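You operate a simulated robot arm through the tools that you are given. There is no shell and no other tool.

The job below is to be done with a simulated robot arm. You get a single attempt, and the scene is never put back.

Task
Top the open scent tin up to its line and close it.
Fine: look how much is missing; spill none; leave the slide out; stand the tin with the other tins. Where these are worked on the way, their far stop is far enough and under half their travel is too little: filler slide.
Where things are to end (x, y in the base frame): scent tin within 6 cm of [33, 5].

The check looks at the end state, three seconds after you hand in, the way a careful person would. Anything else that was tipped, shoved, dropped, spilled or broken makes it a failure.

Robot
A 6-joint arm with a two-finger parallel gripper, fixed in place. Base frame: the origin is on the floor under the middle of its stand, x ahead of it, y to its left, z up; the work surface is at about z = 80. Lengths are in cm, angles in degrees, forces in N, time in s.
With the tool pointing down near the work surface it reaches from about 24 to 64 cm from the base axis. Its first joint turns from -66.0 to 66.0 degrees. Payload 2.7 kg.
Tool frame: the origin (TCP) lies between the finger pads and is the grasp point; the fingertips stand 2.3 cm ahead of it; z points along the fingers, y is the line along which they close. Largest opening 9.4 cm; finger width 3.8, thickness 1; the body of the gripper, 5.4 by 9.6 cm, starts 3.9 cm behind the TCP.
Orientation is told as [roll, pitch, yaw] about the base's x, y, z axes, in that order, counted from this pose: with the fingers straight down and closing along the base's y, the tool's x points along the base's -x, its y along +y and its z along -z.

Tools
- The arm moves only by the tool arm_command. Its argument "increments" is a list of rows, each a list of 7 numbers: the shift along the base's x, y, z in cm, then the turn, a rotation vector about the base's x, y, z in degrees, then the finger opening in cm, from 0 to 9.4. In form: [[tx, ty, tz, wx, wy, wz, grip], ...]. A call has 1 to 20 rows; each row shifts and turns the commanded pose from where the row before left it. A row lasts 0.2 s, in which the tool goes at most 5 cm and 8.6 degrees; a call with a longer step from one row to the next is refused whole, and so is a gripper value outside its range. Where a pose cannot be reached the arm comes as near as it can. A force on the tool above 90 N (or 10 N above the force at the start of the call, whichever is more), or a blocked arm, ends the call early, and 0.2 s more pass. The fingers move at their own pace (about 4.5 cm/s each) and stop on an object; they squeeze with about 41 N. The grip force told is the motor's: it shows also when the fingers shut on nothing. Time passes only in rows, and 0.2 s behind the last, so rows that do not move let the fingers close. The reply holds the time, the measured pose of the TCP, the force on the tool along the base axes, the opening and the grip force, in the units named above and with some noise, with the torque about the TCP (base axes, N m) and any sound that the robot's microphone picked up.
- Cameras (640 x 400 px; columns grow to the right, rows downward): "scene" is fixed at [8.66, -43.45, 141.69]; the picture's right is [0.69, -0.73, 0.00], its down [-0.32, -0.30, -0.90] and it looks along [0.65, 0.62, -0.44] (base axes); focal length 369 px, centre (320, 200). "wrist" rides on the gripper at [8.6, 1.6, -7.4] in the tool frame; the picture's right is [-0.18, 0.98, 0.00], its down [-0.58, -0.11, -0.81] and it looks along [-0.79, -0.15, 0.59] (tool axes); focal length 243 px, centre (320, 200). There is no depth. A picture from a camera that has moved, and an enlarged one, comes with that camera's place and axes in the base frame and with its lens.
- grab_frame(camera): a new picture of that camera. It takes no simulated time.
- zoom(camera, box): a new picture of the part [left, top, right, bottom] of that camera's present view, enlarged. It takes no simulated time.
- job_done(): hands the job in; it is judged then, once.

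Nothing tells you positions but the pictures and the camera data. Unless the task says otherwise, let go and move clear before handing in.

The tools are called after "Call:" as name(argument=value, ...) on one line, values as JSON. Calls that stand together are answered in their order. arm_command: Moves the arm, as the interface text tells. Its arguments: {"type":"object","properties":{"increments":{"type":"array","items":{"type":"array","items":{"type":"number"}}}},"required":["increments"]} The other tools are called the same way: grab_frame (camera) takes a picture; zoom (camera, box) takes an enlarged picture of a part of a camera's view; job_done () hands the job in.

At the start:

```text
clock: 0.0
ee_pos: [41.03, 6.15, 119.29]
tool_rot: [0.0, 0.0, 0.0]
ft_force: [0.6, 0.6, 0.5]
wrist_torque: [0.01, 0.0, -0.03]
opening: 9.4
gripper_force: 0.0
```

scene: 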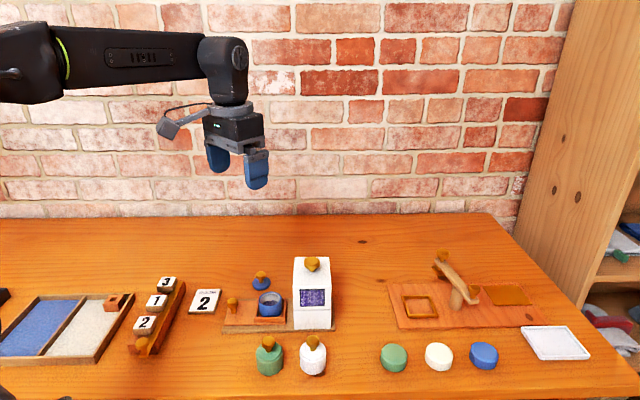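
wrist: 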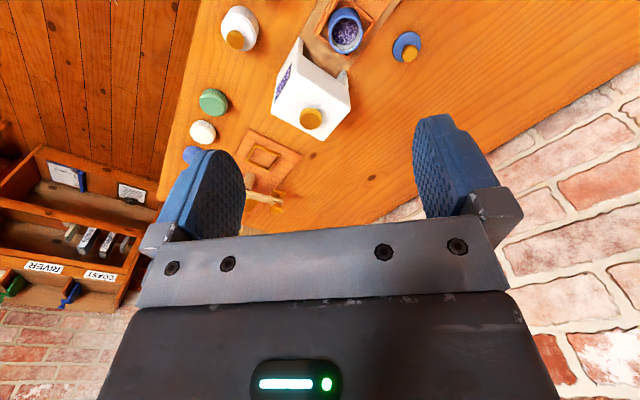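

I see a table with a white filler, a blue open tin in a holder, a lid nearby, and two closed tins in front. I'll look at details first.

Call:
zoom(camera="scene", box=[210, 240, 350, 390])

Call:
zoom(camera="scene", box=[100, 260, 240, 370])

Call:
zoom(camera="scene", box=[360, 230, 620, 390])

Call:
zoom(camera="wrist", box=[180, 0, 440, 200])

Call:
zoom(camera="scene", box=[0, 260, 140, 400])

```text
2.67 times, centred on (280, 315) of scene
camera zoom: at [8.66, -43.45, 141.69], right [0.69, -0.73, 0.0], down [-0.32, -0.3, -0.9], along [0.65, 0.62, -0.44], focal length 984 px, centre (427, -107)
```

zoom: 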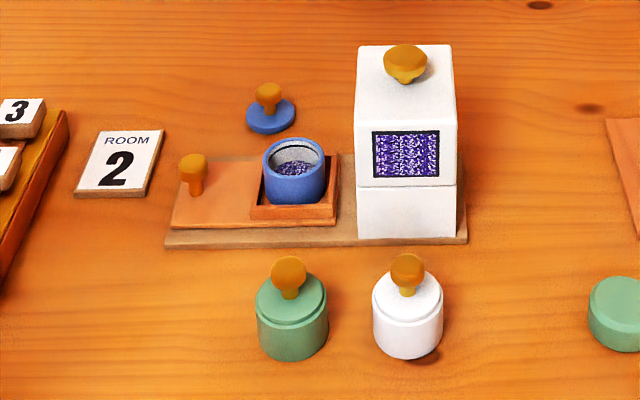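

```text
3.64 times, centred on (170, 315) of scene
camera zoom: at [8.66, -43.45, 141.69], right [0.69, -0.73, 0.0], down [-0.32, -0.3, -0.9], along [0.65, 0.62, -0.44], focal length 1341 px, centre (866, -218)
```

zoom: 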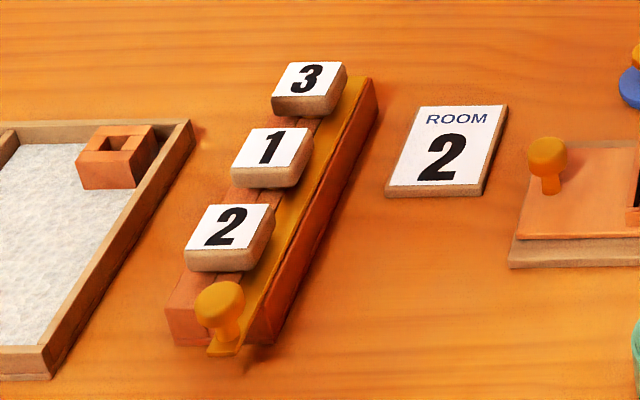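

```text
2.46 times, centred on (490, 310) of scene
camera zoom: at [8.66, -43.45, 141.69], right [0.69, -0.73, 0.0], down [-0.32, -0.3, -0.9], along [0.65, 0.62, -0.44], focal length 908 px, centre (-98, -71)
```

zoom: 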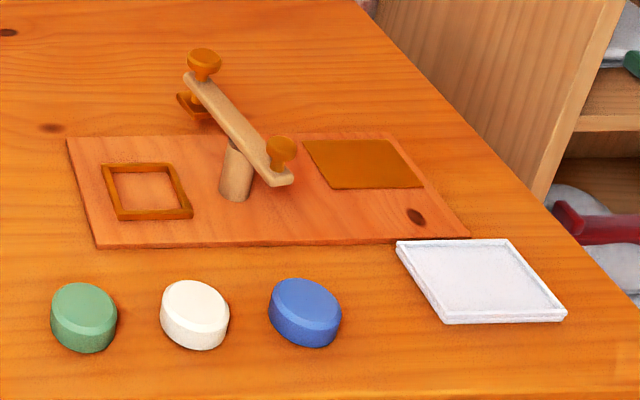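

```text
2.00 times, centred on (310, 100) of wrist
camera zoom: at [32.44, 7.85, 126.84], right [0.18, 0.98, 0.0], down [0.58, -0.11, 0.81], along [0.79, -0.15, -0.59], focal length 485 px, centre (340, 400)
```

zoom: 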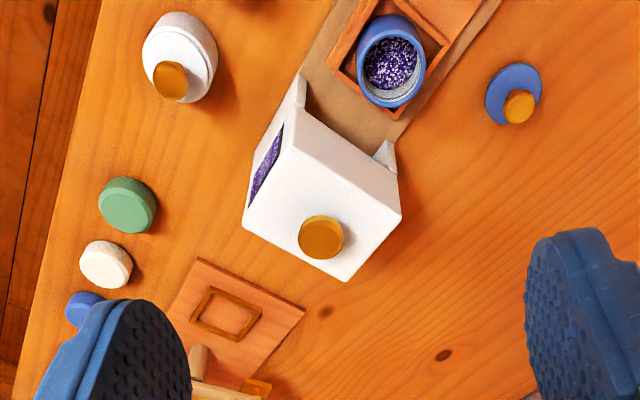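

```text
2.86 times, centred on (70, 330) of scene
camera zoom: at [8.66, -43.45, 141.69], right [0.69, -0.73, 0.0], down [-0.32, -0.3, -0.9], along [0.65, 0.62, -0.44], focal length 1054 px, centre (1034, -171)
```

zoom: 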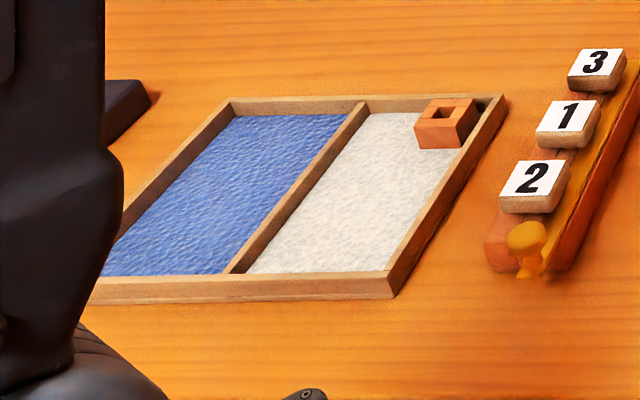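

The tin sits open in the slide's socket next to the filler, with the lid behind it. I'll zoom in tight on the tin, filler and other pieces before moving.

Call:
zoom(camera="scene", box=[250, 284, 290, 309])

Call:
zoom(camera="scene", box=[280, 250, 344, 335])

Call:
zoom(camera="wrist", box=[310, 0, 390, 60])

Call:
zoom(camera="wrist", box=[260, 20, 380, 150])

Call:
zoom(camera="scene", box=[215, 265, 290, 335])

```text
16.00 times, centred on (270, 296) of scene
camera zoom: at [8.66, -43.45, 141.69], right [0.69, -0.73, 0.0], down [-0.32, -0.3, -0.9], along [0.65, 0.62, -0.44], focal length 5902 px, centre (1120, -1344)
```

zoom: 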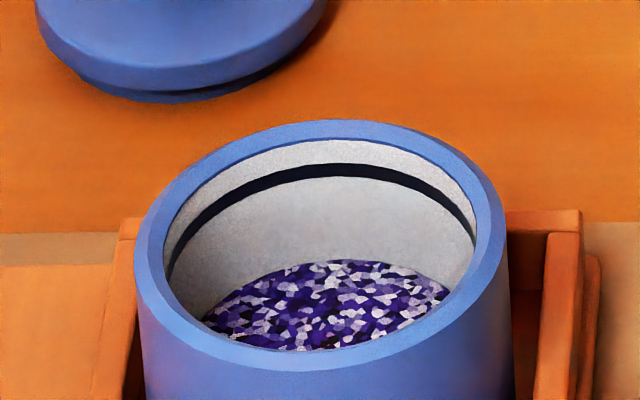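

```text
4.71 times, centred on (312, 292) of scene
camera zoom: at [8.66, -43.45, 141.69], right [0.69, -0.73, 0.0], down [-0.32, -0.3, -0.9], along [0.65, 0.62, -0.44], focal length 1736 px, centre (358, -235)
```

zoom: 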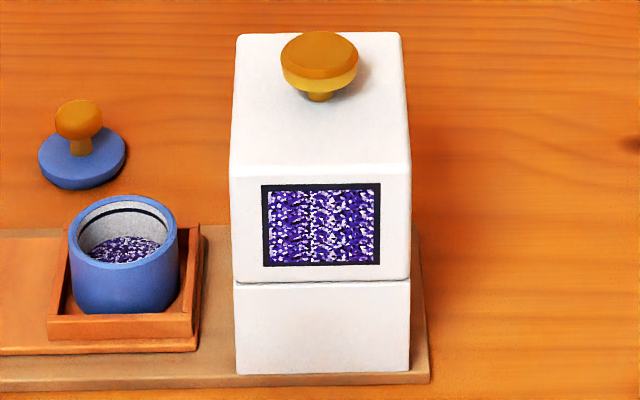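

```text
6.67 times, centred on (350, 30) of wrist
camera zoom: at [32.44, 7.85, 126.84], right [0.18, 0.98, 0.0], down [0.58, -0.11, 0.81], along [0.79, -0.15, -0.59], focal length 1618 px, centre (120, 1333)
```

zoom: 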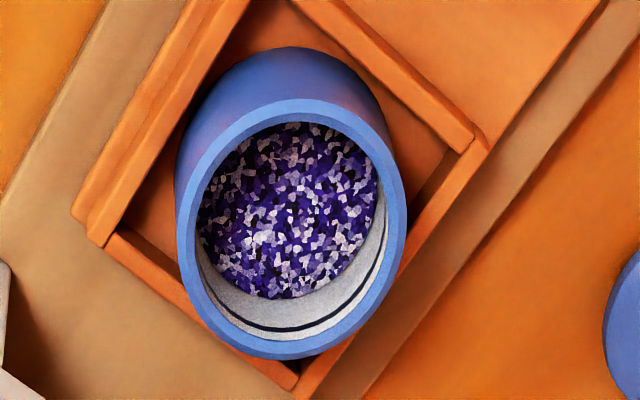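

```text
3.08 times, centred on (320, 85) of wrist
camera zoom: at [32.44, 7.85, 126.84], right [0.18, 0.98, 0.0], down [0.58, -0.11, 0.81], along [0.79, -0.15, -0.59], focal length 746 px, centre (320, 554)
```

zoom: 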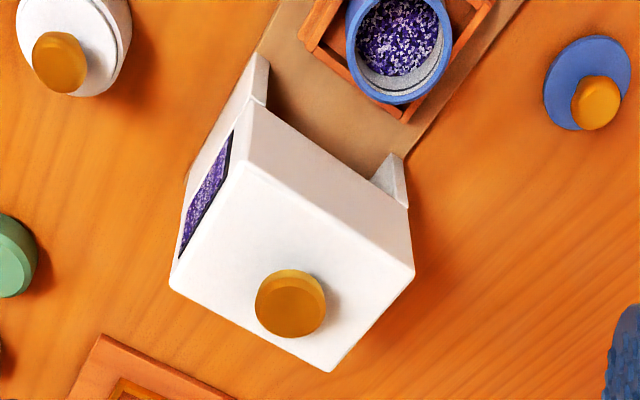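

```text
5.71 times, centred on (252, 300) of scene
camera zoom: at [8.66, -43.45, 141.69], right [0.69, -0.73, 0.0], down [-0.32, -0.3, -0.9], along [0.65, 0.62, -0.44], focal length 2108 px, centre (706, -371)
```

zoom: 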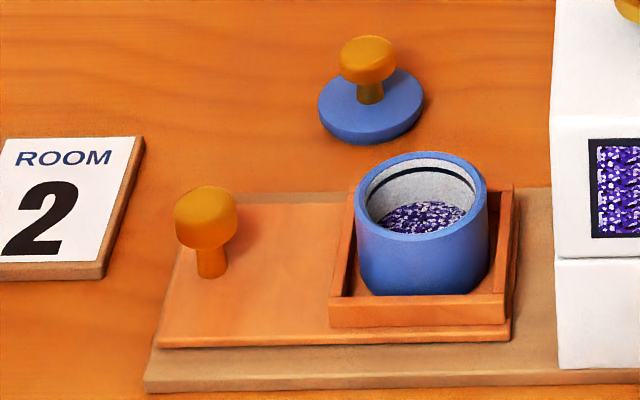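

The tin's contents sit well under the black line; the slide with its knob runs at about -45° toward the filler. I'll bring the wrist over the slide knob, turned -45°, to look at the filler and tin closely.

Call:
arm_command(increments=[[0.1, 1.5, -3.2, 0, 0, -7.5, 9.4], [0.1, 1.5, -3.2, 0, 0, -7.5, 9.4], [0.1, 1.5, -3.2, 0, 0, -7.5, 9.4], [0.1, 1.5, -3.2, 0, 0, -7.5, 9.4], [0.1, 1.5, -3.2, 0, 0, -7.5, 9.4], [0.1, 1.6, -3.2, 0, 0, -7.5, 9.4]])

```text
clock: 1.4
ee_pos: [41.74, 15.11, 100.31]
tool_rot: [0.0, 0.1, -45.1]
ft_force: [0.9, 0.0, 0.0]
wrist_torque: [0.01, -0.01, -0.02]
opening: 9.41
gripper_force: 0.0
```

The wrist is now above the slide knob facing the filler. I'll take pictures from both cameras.

Call:
grab_frame(camera="wrist")

Call:
grab_frame(camera="scene")

```text
taken
camera wrist: at [36.83, 22.54, 107.82], right [0.83, 0.56, 0.0], down [0.33, -0.49, 0.81], along [0.45, -0.67, -0.59], focal length 243 px, centre (320, 200)
```

wrist: 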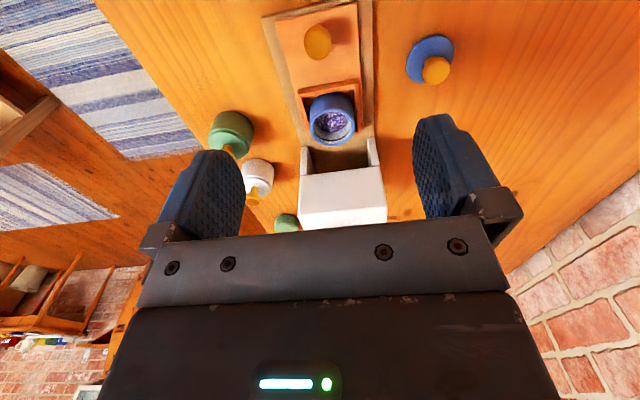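

```text
taken
```

scene: 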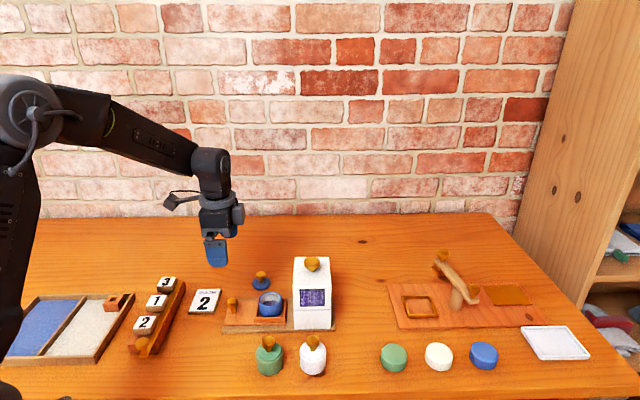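

The view shows the slide, tin and filler. I'll zoom in on each to measure the geometry.

Call:
zoom(camera="wrist", box=[250, 0, 410, 100])

Call:
zoom(camera="wrist", box=[270, 80, 430, 230])

Call:
zoom(camera="wrist", box=[300, 85, 364, 150])

Call:
zoom(camera="wrist", box=[380, 20, 480, 100])

```text
4.00 times, centred on (330, 50) of wrist
camera zoom: at [36.83, 22.54, 107.82], right [0.83, 0.56, 0.0], down [0.33, -0.49, 0.81], along [0.45, -0.67, -0.59], focal length 970 px, centre (280, 800)
```

zoom: 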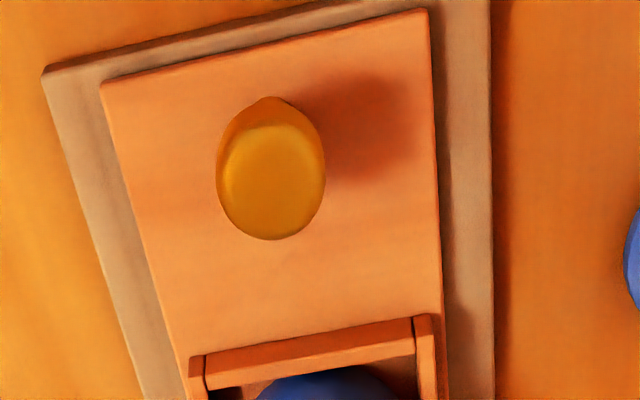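

```text
2.67 times, centred on (350, 155) of wrist
camera zoom: at [36.83, 22.54, 107.82], right [0.83, 0.56, 0.0], down [0.33, -0.49, 0.81], along [0.45, -0.67, -0.59], focal length 647 px, centre (240, 320)
```

zoom: 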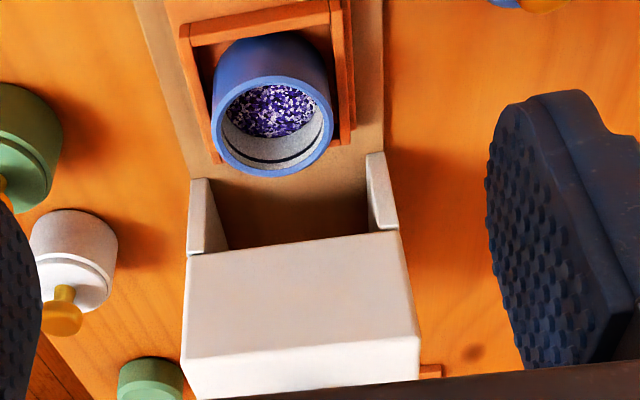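

```text
6.15 times, centred on (332, 118) of wrist
camera zoom: at [36.83, 22.54, 107.82], right [0.83, 0.56, 0.0], down [0.33, -0.49, 0.81], along [0.45, -0.67, -0.59], focal length 1493 px, centre (246, 708)
```

zoom: 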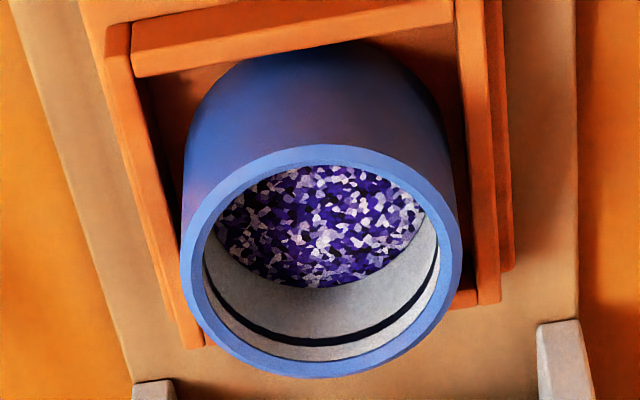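

```text
5.00 times, centred on (430, 60) of wrist
camera zoom: at [36.83, 22.54, 107.82], right [0.83, 0.56, 0.0], down [0.33, -0.49, 0.81], along [0.45, -0.67, -0.59], focal length 1213 px, centre (-230, 900)
```

zoom: 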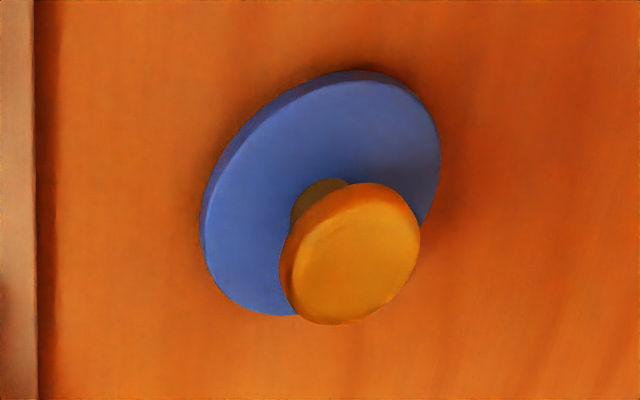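

The knob head is at about (41.6, 15.2, 84.5), and the slide runs toward (+x, −y) at −45°. The tin travels roughly 9.4 cm to sit under the hopper. I'll lower the fingers around the slide knob with some opening.

Call:
arm_command(increments=[[-0.1, 0.1, -3, 0, 0, 0, 6], [-0.1, 0.1, -3, 0, 0, 0, 6], [-0.1, 0.1, -3, 0, 0, 0, 6], [-0.1, 0.1, -2.5, 0, 0, 0, 6], [-0.1, 0, -1.2, 0, 0, 0, 6], [0, 0, 0, 0, 0, 0, 6]])

Call:
grab_frame(camera="scene")

Call:
zoom(camera="scene", box=[180, 230, 300, 340])

Call:
grab_frame(camera="wrist")

```text
clock: 2.8
ee_pos: [41.13, 15.57, 87.42]
tool_rot: [0.0, 0.0, -45.0]
ft_force: [0.3, 1.0, 0.2]
wrist_torque: [0.03, 0.0, 0.01]
opening: 6.0
gripper_force: 0.0
```

```text
taken
```

scene: 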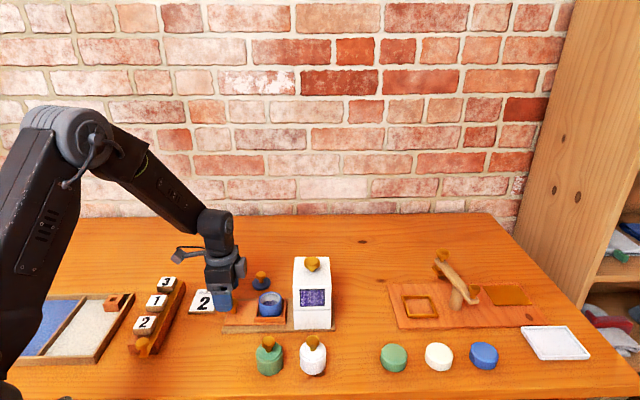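

```text
3.64 times, centred on (240, 285) of scene
camera zoom: at [8.66, -43.45, 141.69], right [0.69, -0.73, 0.0], down [-0.32, -0.3, -0.9], along [0.65, 0.62, -0.44], focal length 1341 px, centre (611, -109)
```

zoom: 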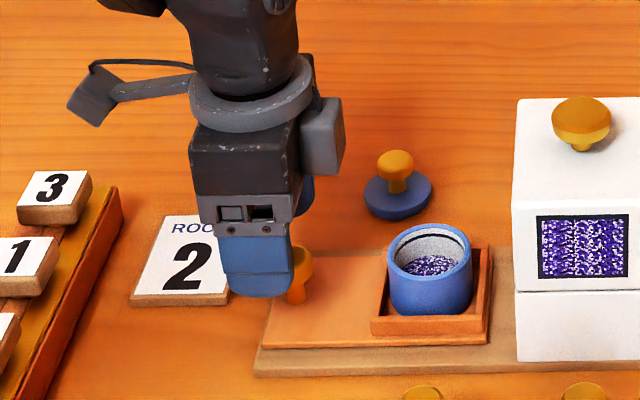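

```text
taken
camera wrist: at [36.19, 22.98, 94.89], right [0.83, 0.56, 0.0], down [0.33, -0.49, 0.81], along [0.46, -0.67, -0.59], focal length 243 px, centre (320, 200)
```

wrist: 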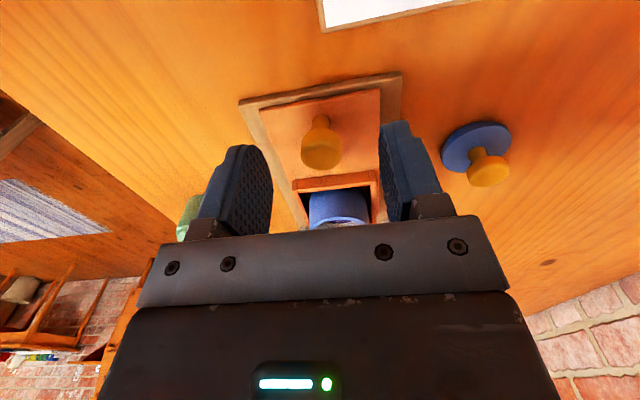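

The gripper has a box protruding toward the filler that would hit the hopper at the far stop, so I'll lean the tool back about 20° along the slide, lower onto the knob and grip it.

Call:
arm_command(increments=[[0, 0, 0, -4.7, -4.7, 0, 6], [0, 0, 0, -4.7, -4.7, 0, 6], [0, 0, 0, -4.7, -4.7, 0, 6], [0, 0, -1.1, 0, 0, 0, 6], [0, 0, -1.0, 0, 0, 0, 6], [0, 0, 0, 0, 0, 0, 6]])

Call:
grab_frame(camera="wrist")

Call:
zoom(camera="scene", box=[180, 230, 340, 340])

```text
clock: 4.2
ee_pos: [41.27, 15.54, 85.41]
tool_rot: [0.0, -19.9, -44.9]
ft_force: [-0.1, 1.1, -0.6]
wrist_torque: [0.0, 0.01, -0.01]
opening: 6.0
gripper_force: 0.1
```

```text
taken
camera wrist: at [34.84, 24.38, 89.5], right [0.82, 0.57, 0.06], down [0.12, -0.27, 0.96], along [0.56, -0.77, -0.29], focal length 243 px, centre (320, 200)
```

wrist: 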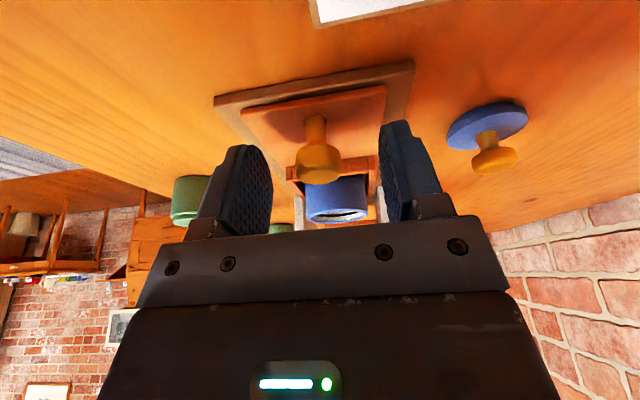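

```text
3.64 times, centred on (260, 285) of scene
camera zoom: at [8.66, -43.45, 141.69], right [0.69, -0.73, 0.0], down [-0.32, -0.3, -0.9], along [0.65, 0.62, -0.44], focal length 1341 px, centre (538, -109)
```

zoom: 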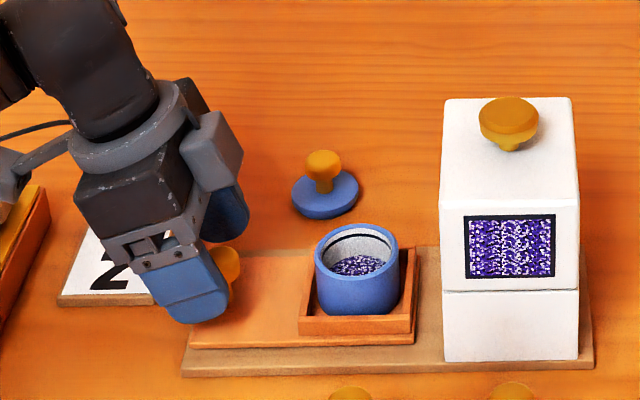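

The fingers straddle the knob; I'll shift slightly forward, then close on the knob.

Call:
arm_command(increments=[[0.3, -0.3, -0.2, 0, 0, 0, 6], [0, 0, 0, 0, 0, 0, 3.5], [0, 0, 0, 0, 0, 0, 1.5], [0, 0, 0, 0, 0, 0, 1.5], [0, 0, 0, 0, 0, 0, 1.5], [0, 0, 0, 0, 0, 0, 1.5]])

Call:
zoom(camera="scene", box=[180, 230, 340, 340])

```text
clock: 5.6
ee_pos: [41.57, 15.16, 85.16]
tool_rot: [-0.2, -20.0, -45.0]
ft_force: [-12.0, -12.0, 5.3]
wrist_torque: [-0.37, 0.13, -0.08]
opening: 2.38
gripper_force: 45.1
```

```text
3.64 times, centred on (260, 285) of scene
camera zoom: at [8.62, -43.48, 141.68], right [0.69, -0.73, 0.0], down [-0.32, -0.3, -0.9], along [0.65, 0.62, -0.44], focal length 1341 px, centre (538, -109)
```

zoom: 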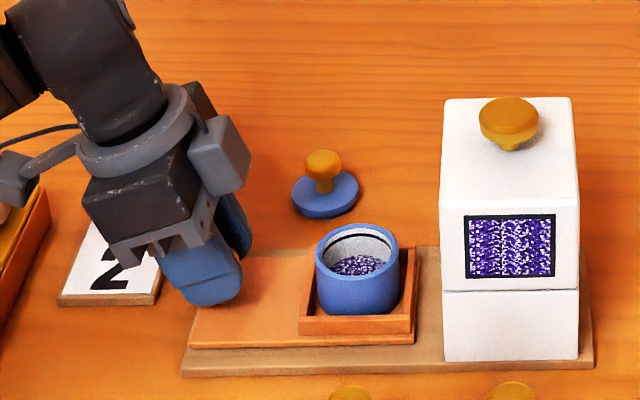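

Gripped at 2.38 cm with a small sideways load. I'll relieve that and begin pushing the slide in gently, watching forces.

Call:
arm_command(increments=[[-0.1, -0.1, 0, 0, 0, 0, 1.5], [0, 0, 0, 0, 0, 0, 1.5], [0.2, -0.2, 0, 0, 0, 0, 1.5], [0.35, -0.35, 0, 0, 0, 0, 1.5], [0.35, -0.35, 0, 0, 0, 0, 1.5]])

Call:
zoom(camera="scene", box=[180, 230, 340, 340])

```text
clock: 6.8
ee_pos: [42.46, 14.25, 85.07]
tool_rot: [0.1, -20.0, -45.1]
ft_force: [-11.1, -12.2, 12.8]
wrist_torque: [0.36, 0.64, 0.06]
opening: 2.32
gripper_force: 45.0
```

```text
3.64 times, centred on (260, 285) of scene
camera zoom: at [8.62, -43.48, 141.68], right [0.69, -0.73, 0.0], down [-0.32, -0.3, -0.9], along [0.65, 0.62, -0.44], focal length 1341 px, centre (538, -109)
```

zoom: 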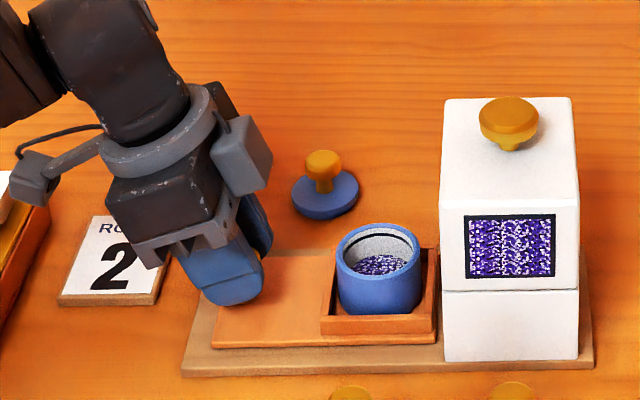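

The slide moves with the knob (about 1.3 cm so far). I'll relieve the side/vertical load and continue pushing.

Call:
arm_command(increments=[[-0.1, -0.1, 0.1, 0, 0, 0, 1.5], [0.35, -0.35, 0, 0, 0, 0, 1.5], [0.35, -0.35, 0, 0, 0, 0, 1.5], [0.35, -0.35, 0, 0, 0, 0, 1.5], [0.35, -0.35, 0, 0, 0, 0, 1.5], [0.35, -0.35, 0, 0, 0, 0, 1.5]])

Call:
zoom(camera="scene", box=[180, 230, 340, 340])

```text
clock: 8.2
ee_pos: [43.96, 12.53, 85.13]
tool_rot: [0.2, -19.7, -44.9]
ft_force: [12.3, 13.8, -29.5]
wrist_torque: [0.47, 0.08, 0.24]
opening: 2.33
gripper_force: 45.1
```

```text
3.64 times, centred on (260, 285) of scene
camera zoom: at [8.73, -43.41, 141.7], right [0.69, -0.73, 0.0], down [-0.32, -0.31, -0.9], along [0.65, 0.62, -0.44], focal length 1341 px, centre (538, -109)
```

zoom: 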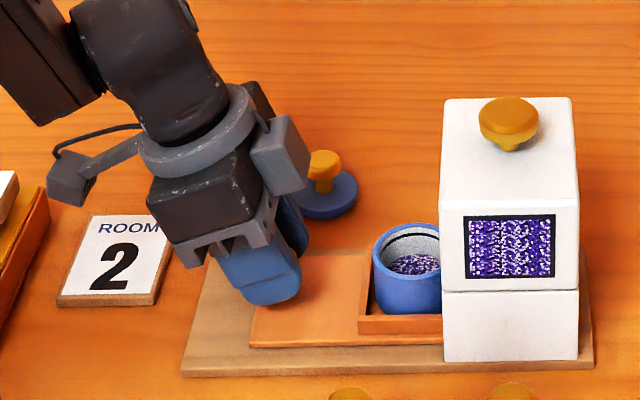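

The tin is entering under the hopper; I overcorrected sideways/up a bit, so I'll halve it and push on to the stop.

Call:
arm_command(increments=[[0.05, 0.05, -0.07, 0, 0, 0, 1.5], [0.35, -0.35, 0, 0, 0, 0, 1.5], [0.35, -0.35, 0, 0, 0, 0, 1.5], [0.35, -0.35, 0, 0, 0, 0, 1.5], [0.35, -0.35, 0, 0, 0, 0, 1.5], [0.35, -0.35, 0, 0, 0, 0, 1.5]])

Call:
zoom(camera="scene", box=[180, 230, 340, 340])

```text
clock: 9.6
ee_pos: [45.78, 10.79, 85.03]
tool_rot: [0.0, -20.0, -45.0]
ft_force: [11.2, 10.9, -21.0]
wrist_torque: [0.17, -0.08, 0.1]
opening: 2.32
gripper_force: 44.4
```

```text
3.64 times, centred on (260, 285) of scene
camera zoom: at [8.72, -43.41, 141.7], right [0.69, -0.73, 0.0], down [-0.32, -0.31, -0.9], along [0.65, 0.62, -0.44], focal length 1341 px, centre (538, -109)
```

zoom: 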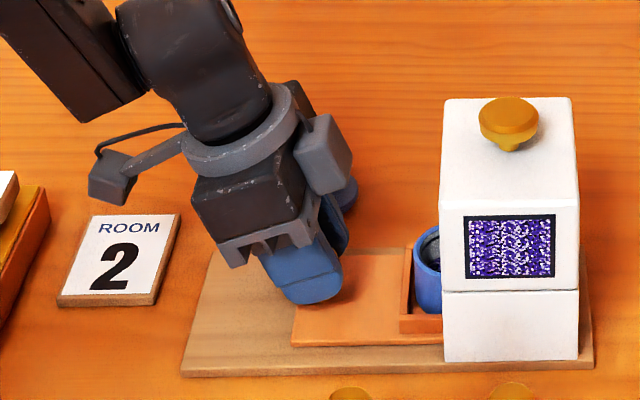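

About 6 cm of travel so far with no contact with the hopper. Continuing towards the stop.

Call:
arm_command(increments=[[0.04, 0.04, -0.05, 0, 0, 0, 1.5], [0.35, -0.35, 0, 0, 0, 0, 1.5], [0.35, -0.35, 0, 0, 0, 0, 1.5], [0.35, -0.35, 0, 0, 0, 0, 1.5], [0.35, -0.35, 0, 0, 0, 0, 1.5]])

Call:
zoom(camera="scene", box=[180, 230, 340, 340])

Call:
grab_frame(camera="wrist")

```text
clock: 10.8
ee_pos: [47.04, 9.34, 85.17]
tool_rot: [0.2, -20.0, -45.0]
ft_force: [5.9, 6.2, 0.7]
wrist_torque: [-0.07, -0.23, -0.11]
opening: 2.31
gripper_force: 45.0
```

```text
3.64 times, centred on (260, 285) of scene
camera zoom: at [8.67, -43.43, 141.7], right [0.69, -0.73, 0.0], down [-0.32, -0.31, -0.9], along [0.65, 0.62, -0.44], focal length 1341 px, centre (538, -109)
```

zoom: 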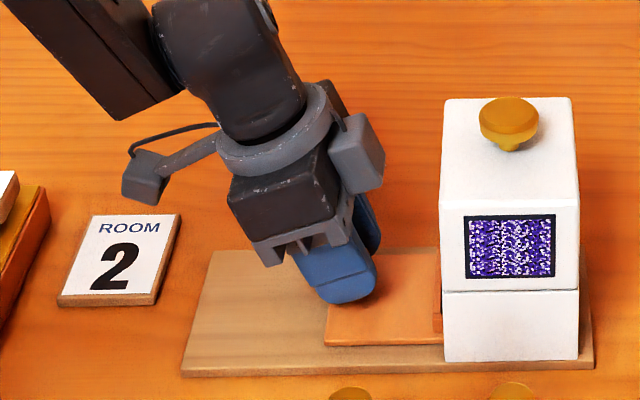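

```text
taken
camera wrist: at [40.79, 18.19, 89.28], right [0.82, 0.57, 0.06], down [0.11, -0.27, 0.96], along [0.57, -0.77, -0.28], focal length 243 px, centre (320, 200)
```

wrist: 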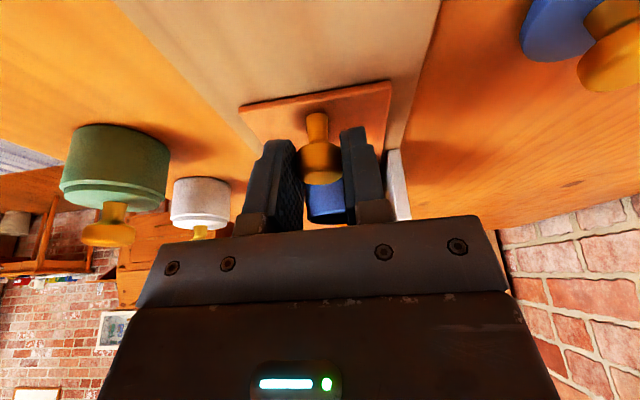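

About 8 cm of travel; forces are low. I'll go on in smaller steps until it meets the stop.

Call:
arm_command(increments=[[0.28, -0.28, 0, 0, 0, 0, 1.5], [0.28, -0.28, 0, 0, 0, 0, 1.5], [0.2, -0.2, 0, 0, 0, 0, 1.5], [0.15, -0.15, 0, 0, 0, 0, 1.5]])

Call:
zoom(camera="scene", box=[180, 230, 340, 340])

```text
clock: 11.8
ee_pos: [48.01, 8.49, 85.21]
tool_rot: [0.0, -20.0, -45.1]
ft_force: [4.5, 6.2, 7.5]
wrist_torque: [0.4, 0.15, 0.12]
opening: 2.33
gripper_force: 45.2
```

```text
3.64 times, centred on (260, 285) of scene
camera zoom: at [8.66, -43.44, 141.7], right [0.69, -0.73, 0.0], down [-0.32, -0.3, -0.9], along [0.65, 0.62, -0.44], focal length 1341 px, centre (538, -109)
```

zoom: 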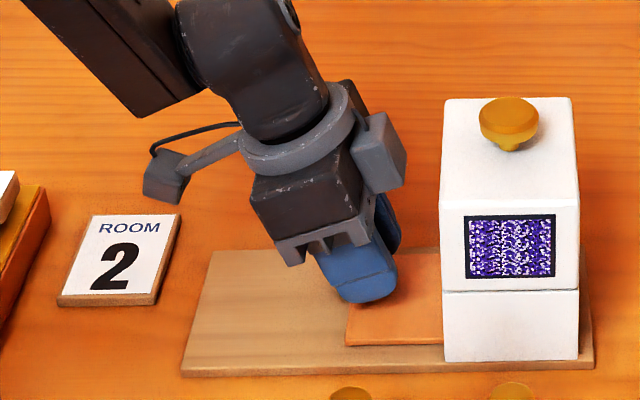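

9.2 cm of travel, still no stop. I'll nudge further in small steps.

Call:
arm_command(increments=[[0.14, -0.14, 0, 0, 0, 0, 1.5], [0.14, -0.14, 0, 0, 0, 0, 1.5], [0.1, -0.1, 0, 0, 0, 0, 1.5]])

Call:
zoom(camera="scene", box=[180, 230, 340, 340])

```text
clock: 12.6
ee_pos: [48.31, 8.34, 85.08]
tool_rot: [0.0, -19.9, -44.8]
ft_force: [-23.4, 26.9, 24.2]
wrist_torque: [0.42, 0.34, 0.03]
opening: 2.33
gripper_force: 44.8
```

```text
3.64 times, centred on (260, 285) of scene
camera zoom: at [8.57, -43.39, 141.72], right [0.69, -0.73, 0.0], down [-0.32, -0.31, -0.9], along [0.65, 0.62, -0.44], focal length 1341 px, centre (538, -109)
```

zoom: 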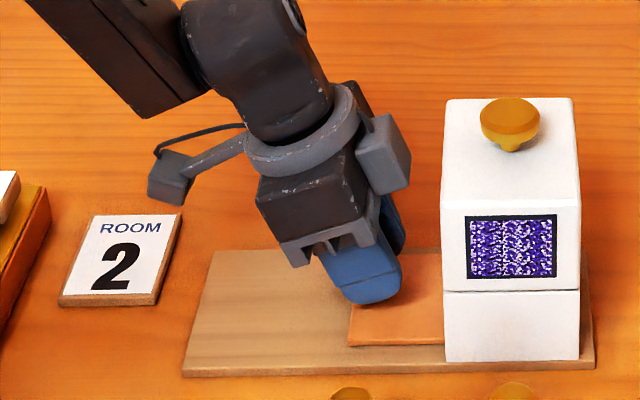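

The slide hit its far stop (≈35 N against). No sound was heard, so I'll pull the slide back out and see whether a dose was added.

Call:
arm_command(increments=[[-0.1, 0.1, 0.06, 0, 0, 0, 1.5], [-0.35, 0.35, 0, 0, 0, 0, 1.5], [-0.35, 0.35, 0, 0, 0, 0, 1.5], [-0.35, 0.35, 0, 0, 0, 0, 1.5], [-0.35, 0.35, 0, 0, 0, 0, 1.5], [-0.35, 0.35, 0, 0, 0, 0, 1.5], [-0.35, 0.35, 0, 0, 0, 0, 1.5], [-0.35, 0.35, 0, 0, 0, 0, 1.5], [-0.35, 0.35, 0, 0, 0, 0, 1.5]])

Call:
zoom(camera="scene", box=[180, 230, 340, 340])

```text
clock: 14.6
ee_pos: [45.53, 11.13, 85.16]
tool_rot: [0.0, -19.9, -45.0]
ft_force: [9.7, 9.1, -19.3]
wrist_torque: [0.48, 0.22, 0.06]
opening: 2.34
gripper_force: 45.1
```

```text
3.64 times, centred on (260, 285) of scene
camera zoom: at [8.71, -43.42, 141.7], right [0.69, -0.73, 0.0], down [-0.32, -0.31, -0.9], along [0.65, 0.62, -0.44], focal length 1341 px, centre (538, -109)
```

zoom: 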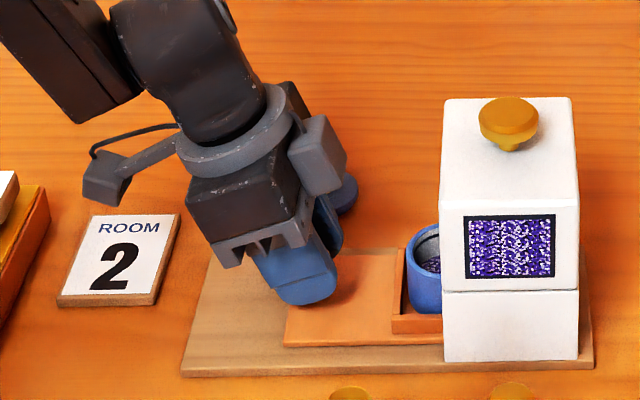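

The tin is coming out again. I'll continue pulling to the original position.

Call:
arm_command(increments=[[-0.32, 0.4, -0.05, 0, 0, 0, 1.5], [-0.36, 0.36, 0, 0, 0, 0, 1.5], [-0.36, 0.36, 0, 0, 0, 0, 1.5], [-0.36, 0.36, 0, 0, 0, 0, 1.5], [-0.36, 0.36, 0, 0, 0, 0, 1.5], [-0.36, 0.36, 0, 0, 0, 0, 1.5], [-0.36, 0.36, 0, 0, 0, 0, 1.5], [-0.36, 0.36, 0, 0, 0, 0, 1.5], [-0.36, 0.36, 0, 0, 0, 0, 1.5], [-0.36, 0.36, 0, 0, 0, 0, 1.5], [-0.3, 0.3, 0, 0, 0, 0, 1.5]])

Call:
zoom(camera="scene", box=[180, 230, 340, 340])

Call:
zoom(camera="scene", box=[250, 284, 290, 309])

```text
clock: 17.0
ee_pos: [41.64, 14.97, 85.16]
tool_rot: [0.0, -20.1, -45.1]
ft_force: [-11.6, -12.4, 24.6]
wrist_torque: [0.29, 0.64, -0.17]
opening: 2.35
gripper_force: 44.8
```

```text
3.64 times, centred on (260, 285) of scene
camera zoom: at [8.6, -43.49, 141.68], right [0.69, -0.73, 0.0], down [-0.32, -0.3, -0.9], along [0.65, 0.62, -0.44], focal length 1341 px, centre (538, -109)
```

zoom: 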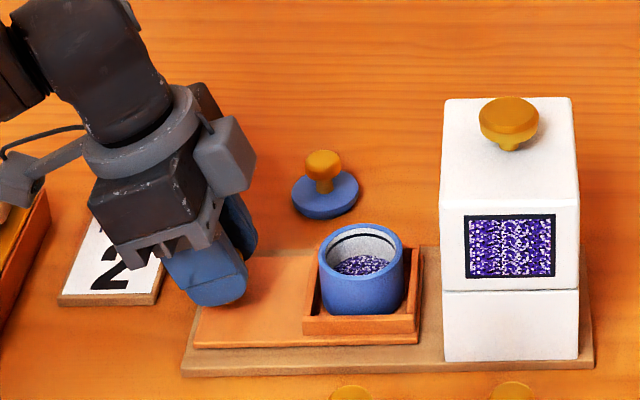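

```text
16.00 times, centred on (270, 296) of scene
camera zoom: at [8.6, -43.49, 141.68], right [0.69, -0.73, 0.0], down [-0.32, -0.3, -0.9], along [0.65, 0.62, -0.44], focal length 5902 px, centre (1120, -1344)
```

zoom: 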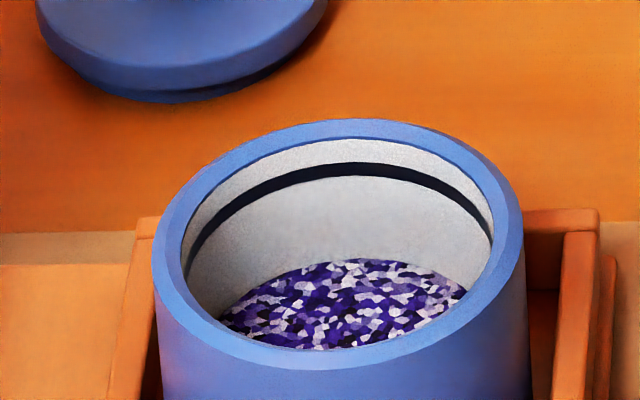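

The level hasn't changed, so the slide alone doesn't dose; the knob on top of the hopper must do it with the tin underneath. I'll push the slide back in to its stop.

Call:
arm_command(increments=[[-0.05, -0.05, 0.06, 0, 0, 0, 1.5], [0.355, -0.345, -0.01, 0, 0, 0, 1.5], [0.355, -0.345, -0.01, 0, 0, 0, 1.5], [0.355, -0.345, -0.01, 0, 0, 0, 1.5], [0.355, -0.345, -0.01, 0, 0, 0, 1.5], [0.355, -0.345, -0.01, 0, 0, 0, 1.5], [0.355, -0.345, -0.01, 0, 0, 0, 1.5], [0.355, -0.345, -0.01, 0, 0, 0, 1.5], [0.355, -0.345, -0.01, 0, 0, 0, 1.5], [0.355, -0.345, -0.01, 0, 0, 0, 1.5]])

```text
clock: 19.2
ee_pos: [44.84, 11.82, 85.05]
tool_rot: [0.0, -19.9, -45.0]
ft_force: [-2.2, -3.1, 7.3]
wrist_torque: [-0.02, -0.01, -0.11]
opening: 2.32
gripper_force: 44.9
```

The slide is about halfway in with low forces. I'll continue to the far stop.

Call:
arm_command(increments=[[0.353, -0.347, 0, 0, 0, 0, 1.5], [0.353, -0.347, 0, 0, 0, 0, 1.5], [0.353, -0.347, 0, 0, 0, 0, 1.5], [0.353, -0.347, 0, 0, 0, 0, 1.5], [0.353, -0.347, 0, 0, 0, 0, 1.5], [0.353, -0.347, 0, 0, 0, 0, 1.5], [0.353, -0.347, 0, 0, 0, 0, 1.5], [0.353, -0.347, 0, 0, 0, 0, 1.5], [0.3, -0.3, 0, 0, 0, 0, 1.5], [0.15, -0.15, 0, 0, 0, 0, 1.5]])

Call:
zoom(camera="scene", box=[180, 230, 340, 340])

```text
clock: 21.4
ee_pos: [47.95, 8.56, 85.07]
tool_rot: [0.1, -19.9, -45.0]
ft_force: [-4.6, -3.1, 2.5]
wrist_torque: [-0.1, 0.07, -0.01]
opening: 2.33
gripper_force: 45.1
```

```text
3.64 times, centred on (260, 285) of scene
camera zoom: at [8.65, -43.45, 141.69], right [0.69, -0.73, 0.0], down [-0.32, -0.3, -0.9], along [0.65, 0.62, -0.44], focal length 1341 px, centre (538, -109)
```

zoom: 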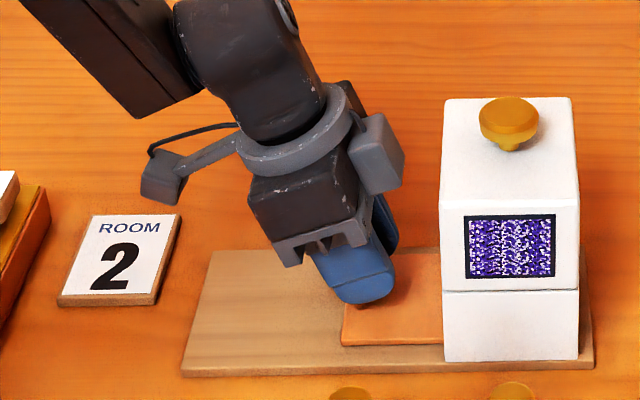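

Call:
arm_command(increments=[[0.15, -0.15, 0, 0, 0, 0, 1.5], [0.14, -0.14, 0, 0, 0, 0, 1.5], [0.12, -0.12, 0, 0, 0, 0, 1.5]])

```text
clock: 22.2
ee_pos: [48.17, 8.38, 85.11]
tool_rot: [-0.2, -19.9, -44.9]
ft_force: [-33.5, 12.1, 23.2]
wrist_torque: [0.06, 0.53, -0.15]
opening: 2.33
gripper_force: 45.0
```

The slide is at the far stop. I'll relax, open the fingers and withdraw along the tool axis.

Call:
arm_command(increments=[[-0.06, 0.04, 0.03, 0, 0, 0, 1.5], [0, 0, 0, 0, 0, 0, 5], [0, 0, 0, 0, 0, 0, 5], [0, 0, 0, 0, 0, 0, 5], [-0.25, 0.25, 0.95, 0, 0, 0, 5], [-0.5, 0.5, 1.9, 0, 0, 0, 5], [-0.75, 0.75, 2.9, 0, 0, 0, 5], [-0.75, 0.75, 2.9, 0, 0, 0, 5], [-0.75, 0.75, 2.9, 0, 0, 0, 5], [-0.5, 0.5, 2.9, 4.7, 4.7, 0, 5], [-0.5, 0.5, 2, 4.7, 4.7, 0, 5], [0, 0, 1, 4.7, 4.7, 0, 5]])

Call:
grab_frame(camera="scene")

Call:
grab_frame(camera="wrist")

```text
clock: 24.8
ee_pos: [44.36, 12.28, 102.61]
tool_rot: [0.0, 0.1, -44.9]
ft_force: [-0.8, 0.1, 0.2]
wrist_torque: [-0.03, -0.01, 0.03]
opening: 5.02
gripper_force: 0.1
```

```text
taken
```

scene: 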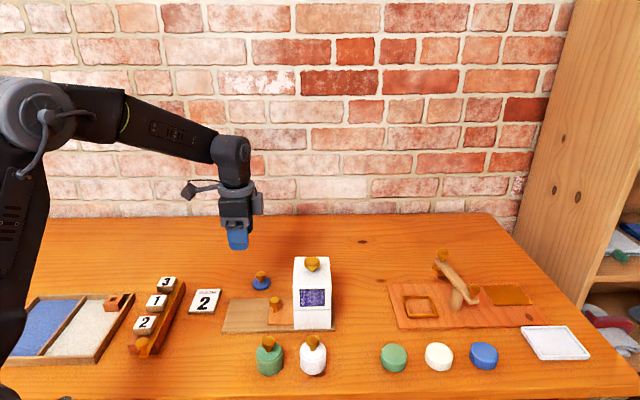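

```text
taken
camera wrist: at [39.47, 19.64, 110.2], right [0.82, 0.57, 0.0], down [0.34, -0.49, 0.81], along [0.46, -0.66, -0.59], focal length 243 px, centre (320, 200)
```

wrist: 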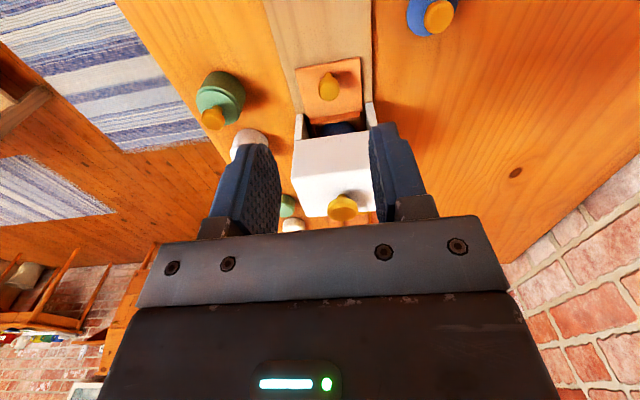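

The slide stays in with the tin under the hopper. I'll zoom in on the hopper and its knob to locate it.

Call:
zoom(camera="wrist", box=[280, 50, 400, 230])

Call:
zoom(camera="scene", box=[260, 248, 350, 338])

Call:
zoom(camera="scene", box=[290, 250, 335, 278])

```text
2.22 times, centred on (340, 140) of wrist
camera zoom: at [39.47, 19.64, 110.2], right [0.82, 0.57, 0.0], down [0.34, -0.49, 0.81], along [0.46, -0.66, -0.59], focal length 539 px, centre (276, 333)
```

zoom: 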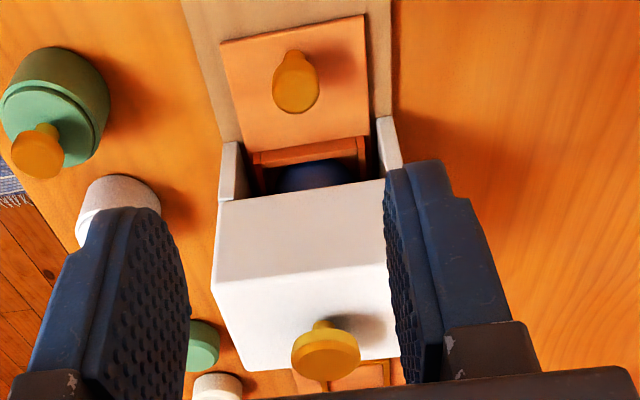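

```text
4.44 times, centred on (305, 293) of scene
camera zoom: at [8.66, -43.45, 141.69], right [0.69, -0.73, 0.0], down [-0.32, -0.3, -0.9], along [0.65, 0.62, -0.44], focal length 1640 px, centre (387, -213)
```

zoom: 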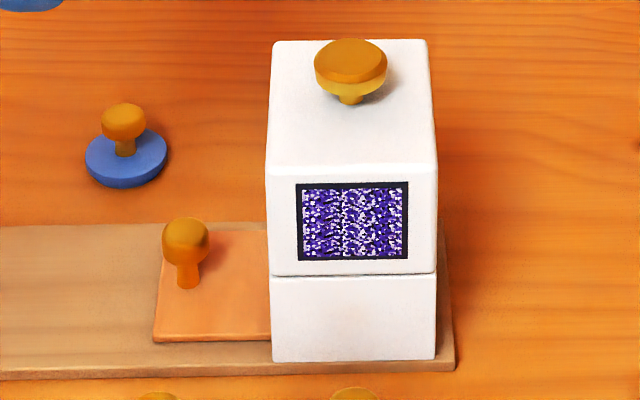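

```text
14.22 times, centred on (312, 264) of scene
camera zoom: at [8.66, -43.45, 141.69], right [0.69, -0.73, 0.0], down [-0.32, -0.3, -0.9], along [0.65, 0.62, -0.44], focal length 5246 px, centre (427, -710)
```

zoom: 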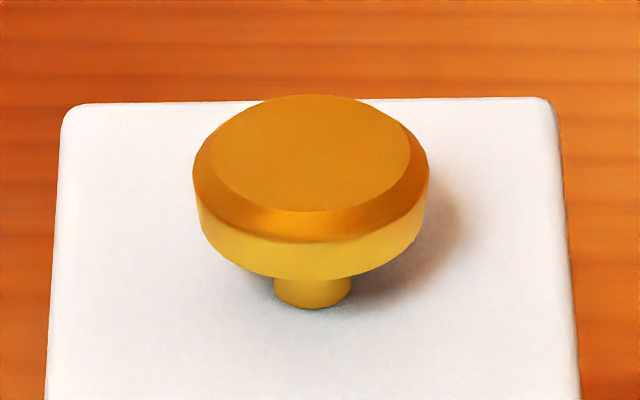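

The hopper knob is at about (54.4, 2.7), top z ≈ 95.4. I'll close the fingers, go over it, and descend to just above it.

Call:
arm_command(increments=[[2.5, -2.4, 0, 0, 0, 0, 0.2], [2.5, -2.4, 0, 0, 0, 0, 0.2], [2.5, -2.4, 0, 0, 0, 0, 0.2], [2.5, -2.4, 0, 0, 0, 0, 0.2], [0, 0, -1.8, 0, 0, 0, 0.2], [0, 0, -1.8, 0, 0, 0, 0.2], [0, 0, 0, 0, 0, 0, 0.2]])

Call:
zoom(camera="scene", box=[240, 200, 380, 340])

```text
clock: 26.4
ee_pos: [54.47, 2.57, 98.79]
tool_rot: [-0.1, 0.0, -45.0]
ft_force: [-0.8, -0.2, -0.6]
wrist_torque: [-0.01, 0.02, 0.0]
opening: 0.19
gripper_force: 0.2
```

```text
2.86 times, centred on (310, 270) of scene
camera zoom: at [8.66, -43.45, 141.69], right [0.69, -0.73, 0.0], down [-0.32, -0.3, -0.9], along [0.65, 0.62, -0.44], focal length 1054 px, centre (349, 0)
```

zoom: 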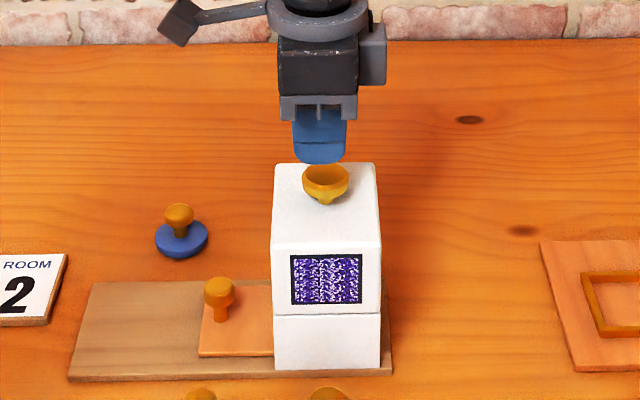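

The fingers are above the knob, off by about 0.4 cm. I'll correct and press down gently in small steps.

Call:
arm_command(increments=[[0.25, -0.25, -0.5, 0, 0, 0, 0.2], [0, 0, -0.3, 0, 0, 0, 0.2], [0, 0, -0.2, 0, 0, 0, 0.2], [0, 0, -0.2, 0, 0, 0, 0.2]])

Call:
zoom(camera="scene", box=[270, 230, 350, 290])

```text
clock: 27.4
ee_pos: [54.74, 2.57, 97.73]
tool_rot: [0.0, 0.0, -45.0]
ft_force: [0.3, -0.5, 0.3]
wrist_torque: [0.01, -0.02, 0.0]
opening: 0.2
gripper_force: 0.1
```

```text
6.67 times, centred on (310, 260) of scene
camera zoom: at [8.66, -43.45, 141.69], right [0.69, -0.73, 0.0], down [-0.32, -0.3, -0.9], along [0.65, 0.62, -0.44], focal length 2459 px, centre (387, -200)
```

zoom: 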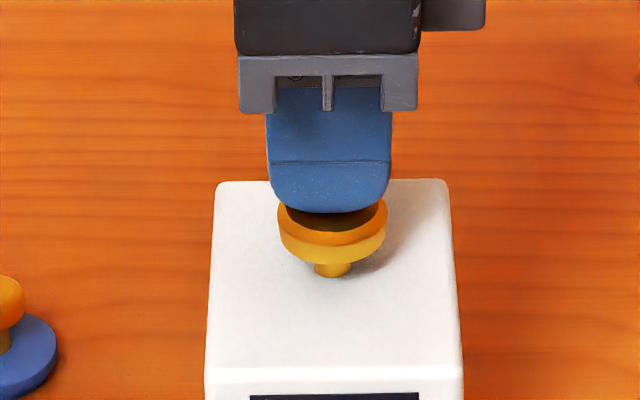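

The fingertips are about to touch the knob's top. I'll press a little further and check the force.

Call:
arm_command(increments=[[0, 0, -0.15, 0, 0, 0, 0.2], [0, 0, -0.15, 0, 0, 0, 0.2], [0, 0, -0.15, 0, 0, 0, 0.2]])

Call:
zoom(camera="scene", box=[270, 230, 350, 290])

```text
clock: 28.2
ee_pos: [54.54, 2.46, 97.26]
tool_rot: [0.0, 0.0, -45.0]
ft_force: [1.4, 0.7, 3.0]
wrist_torque: [0.04, 0.0, -0.01]
opening: 0.18
gripper_force: 0.0
```

```text
6.67 times, centred on (310, 260) of scene
camera zoom: at [8.66, -43.45, 141.69], right [0.69, -0.73, 0.0], down [-0.32, -0.3, -0.9], along [0.65, 0.62, -0.44], focal length 2459 px, centre (387, -200)
```

zoom: 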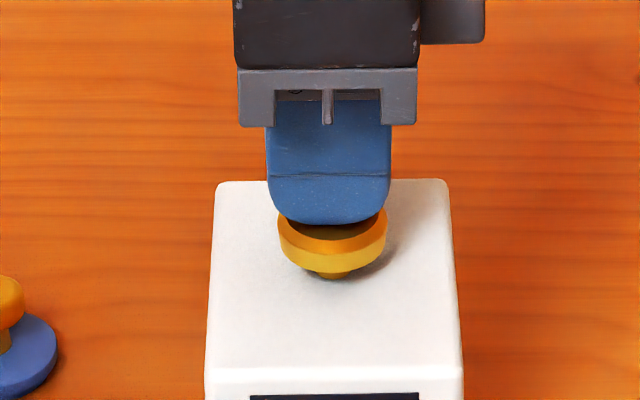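

The knob yields with about 3 N — it's a sprung plunger. I'll press it fully to its stop.

Call:
arm_command(increments=[[0, 0, -0.15, 0, 0, 0, 0.2], [0, 0, -0.15, 0, 0, 0, 0.2], [0, 0, -0.15, 0, 0, 0, 0.2]])

Call:
zoom(camera="scene", box=[270, 230, 350, 290])

```text
clock: 29.0
ee_pos: [54.66, 2.43, 96.89]
tool_rot: [0.0, 0.0, -45.0]
ft_force: [1.3, -0.9, 4.4]
wrist_torque: [-0.01, -0.03, 0.03]
opening: 0.15
gripper_force: 0.1
heard: click
```

```text
6.67 times, centred on (310, 260) of scene
camera zoom: at [8.65, -43.45, 141.69], right [0.69, -0.73, 0.0], down [-0.32, -0.3, -0.9], along [0.65, 0.62, -0.44], focal length 2459 px, centre (387, -200)
```

zoom: 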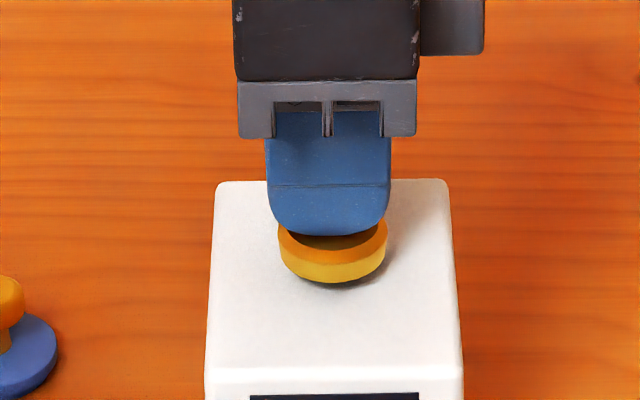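

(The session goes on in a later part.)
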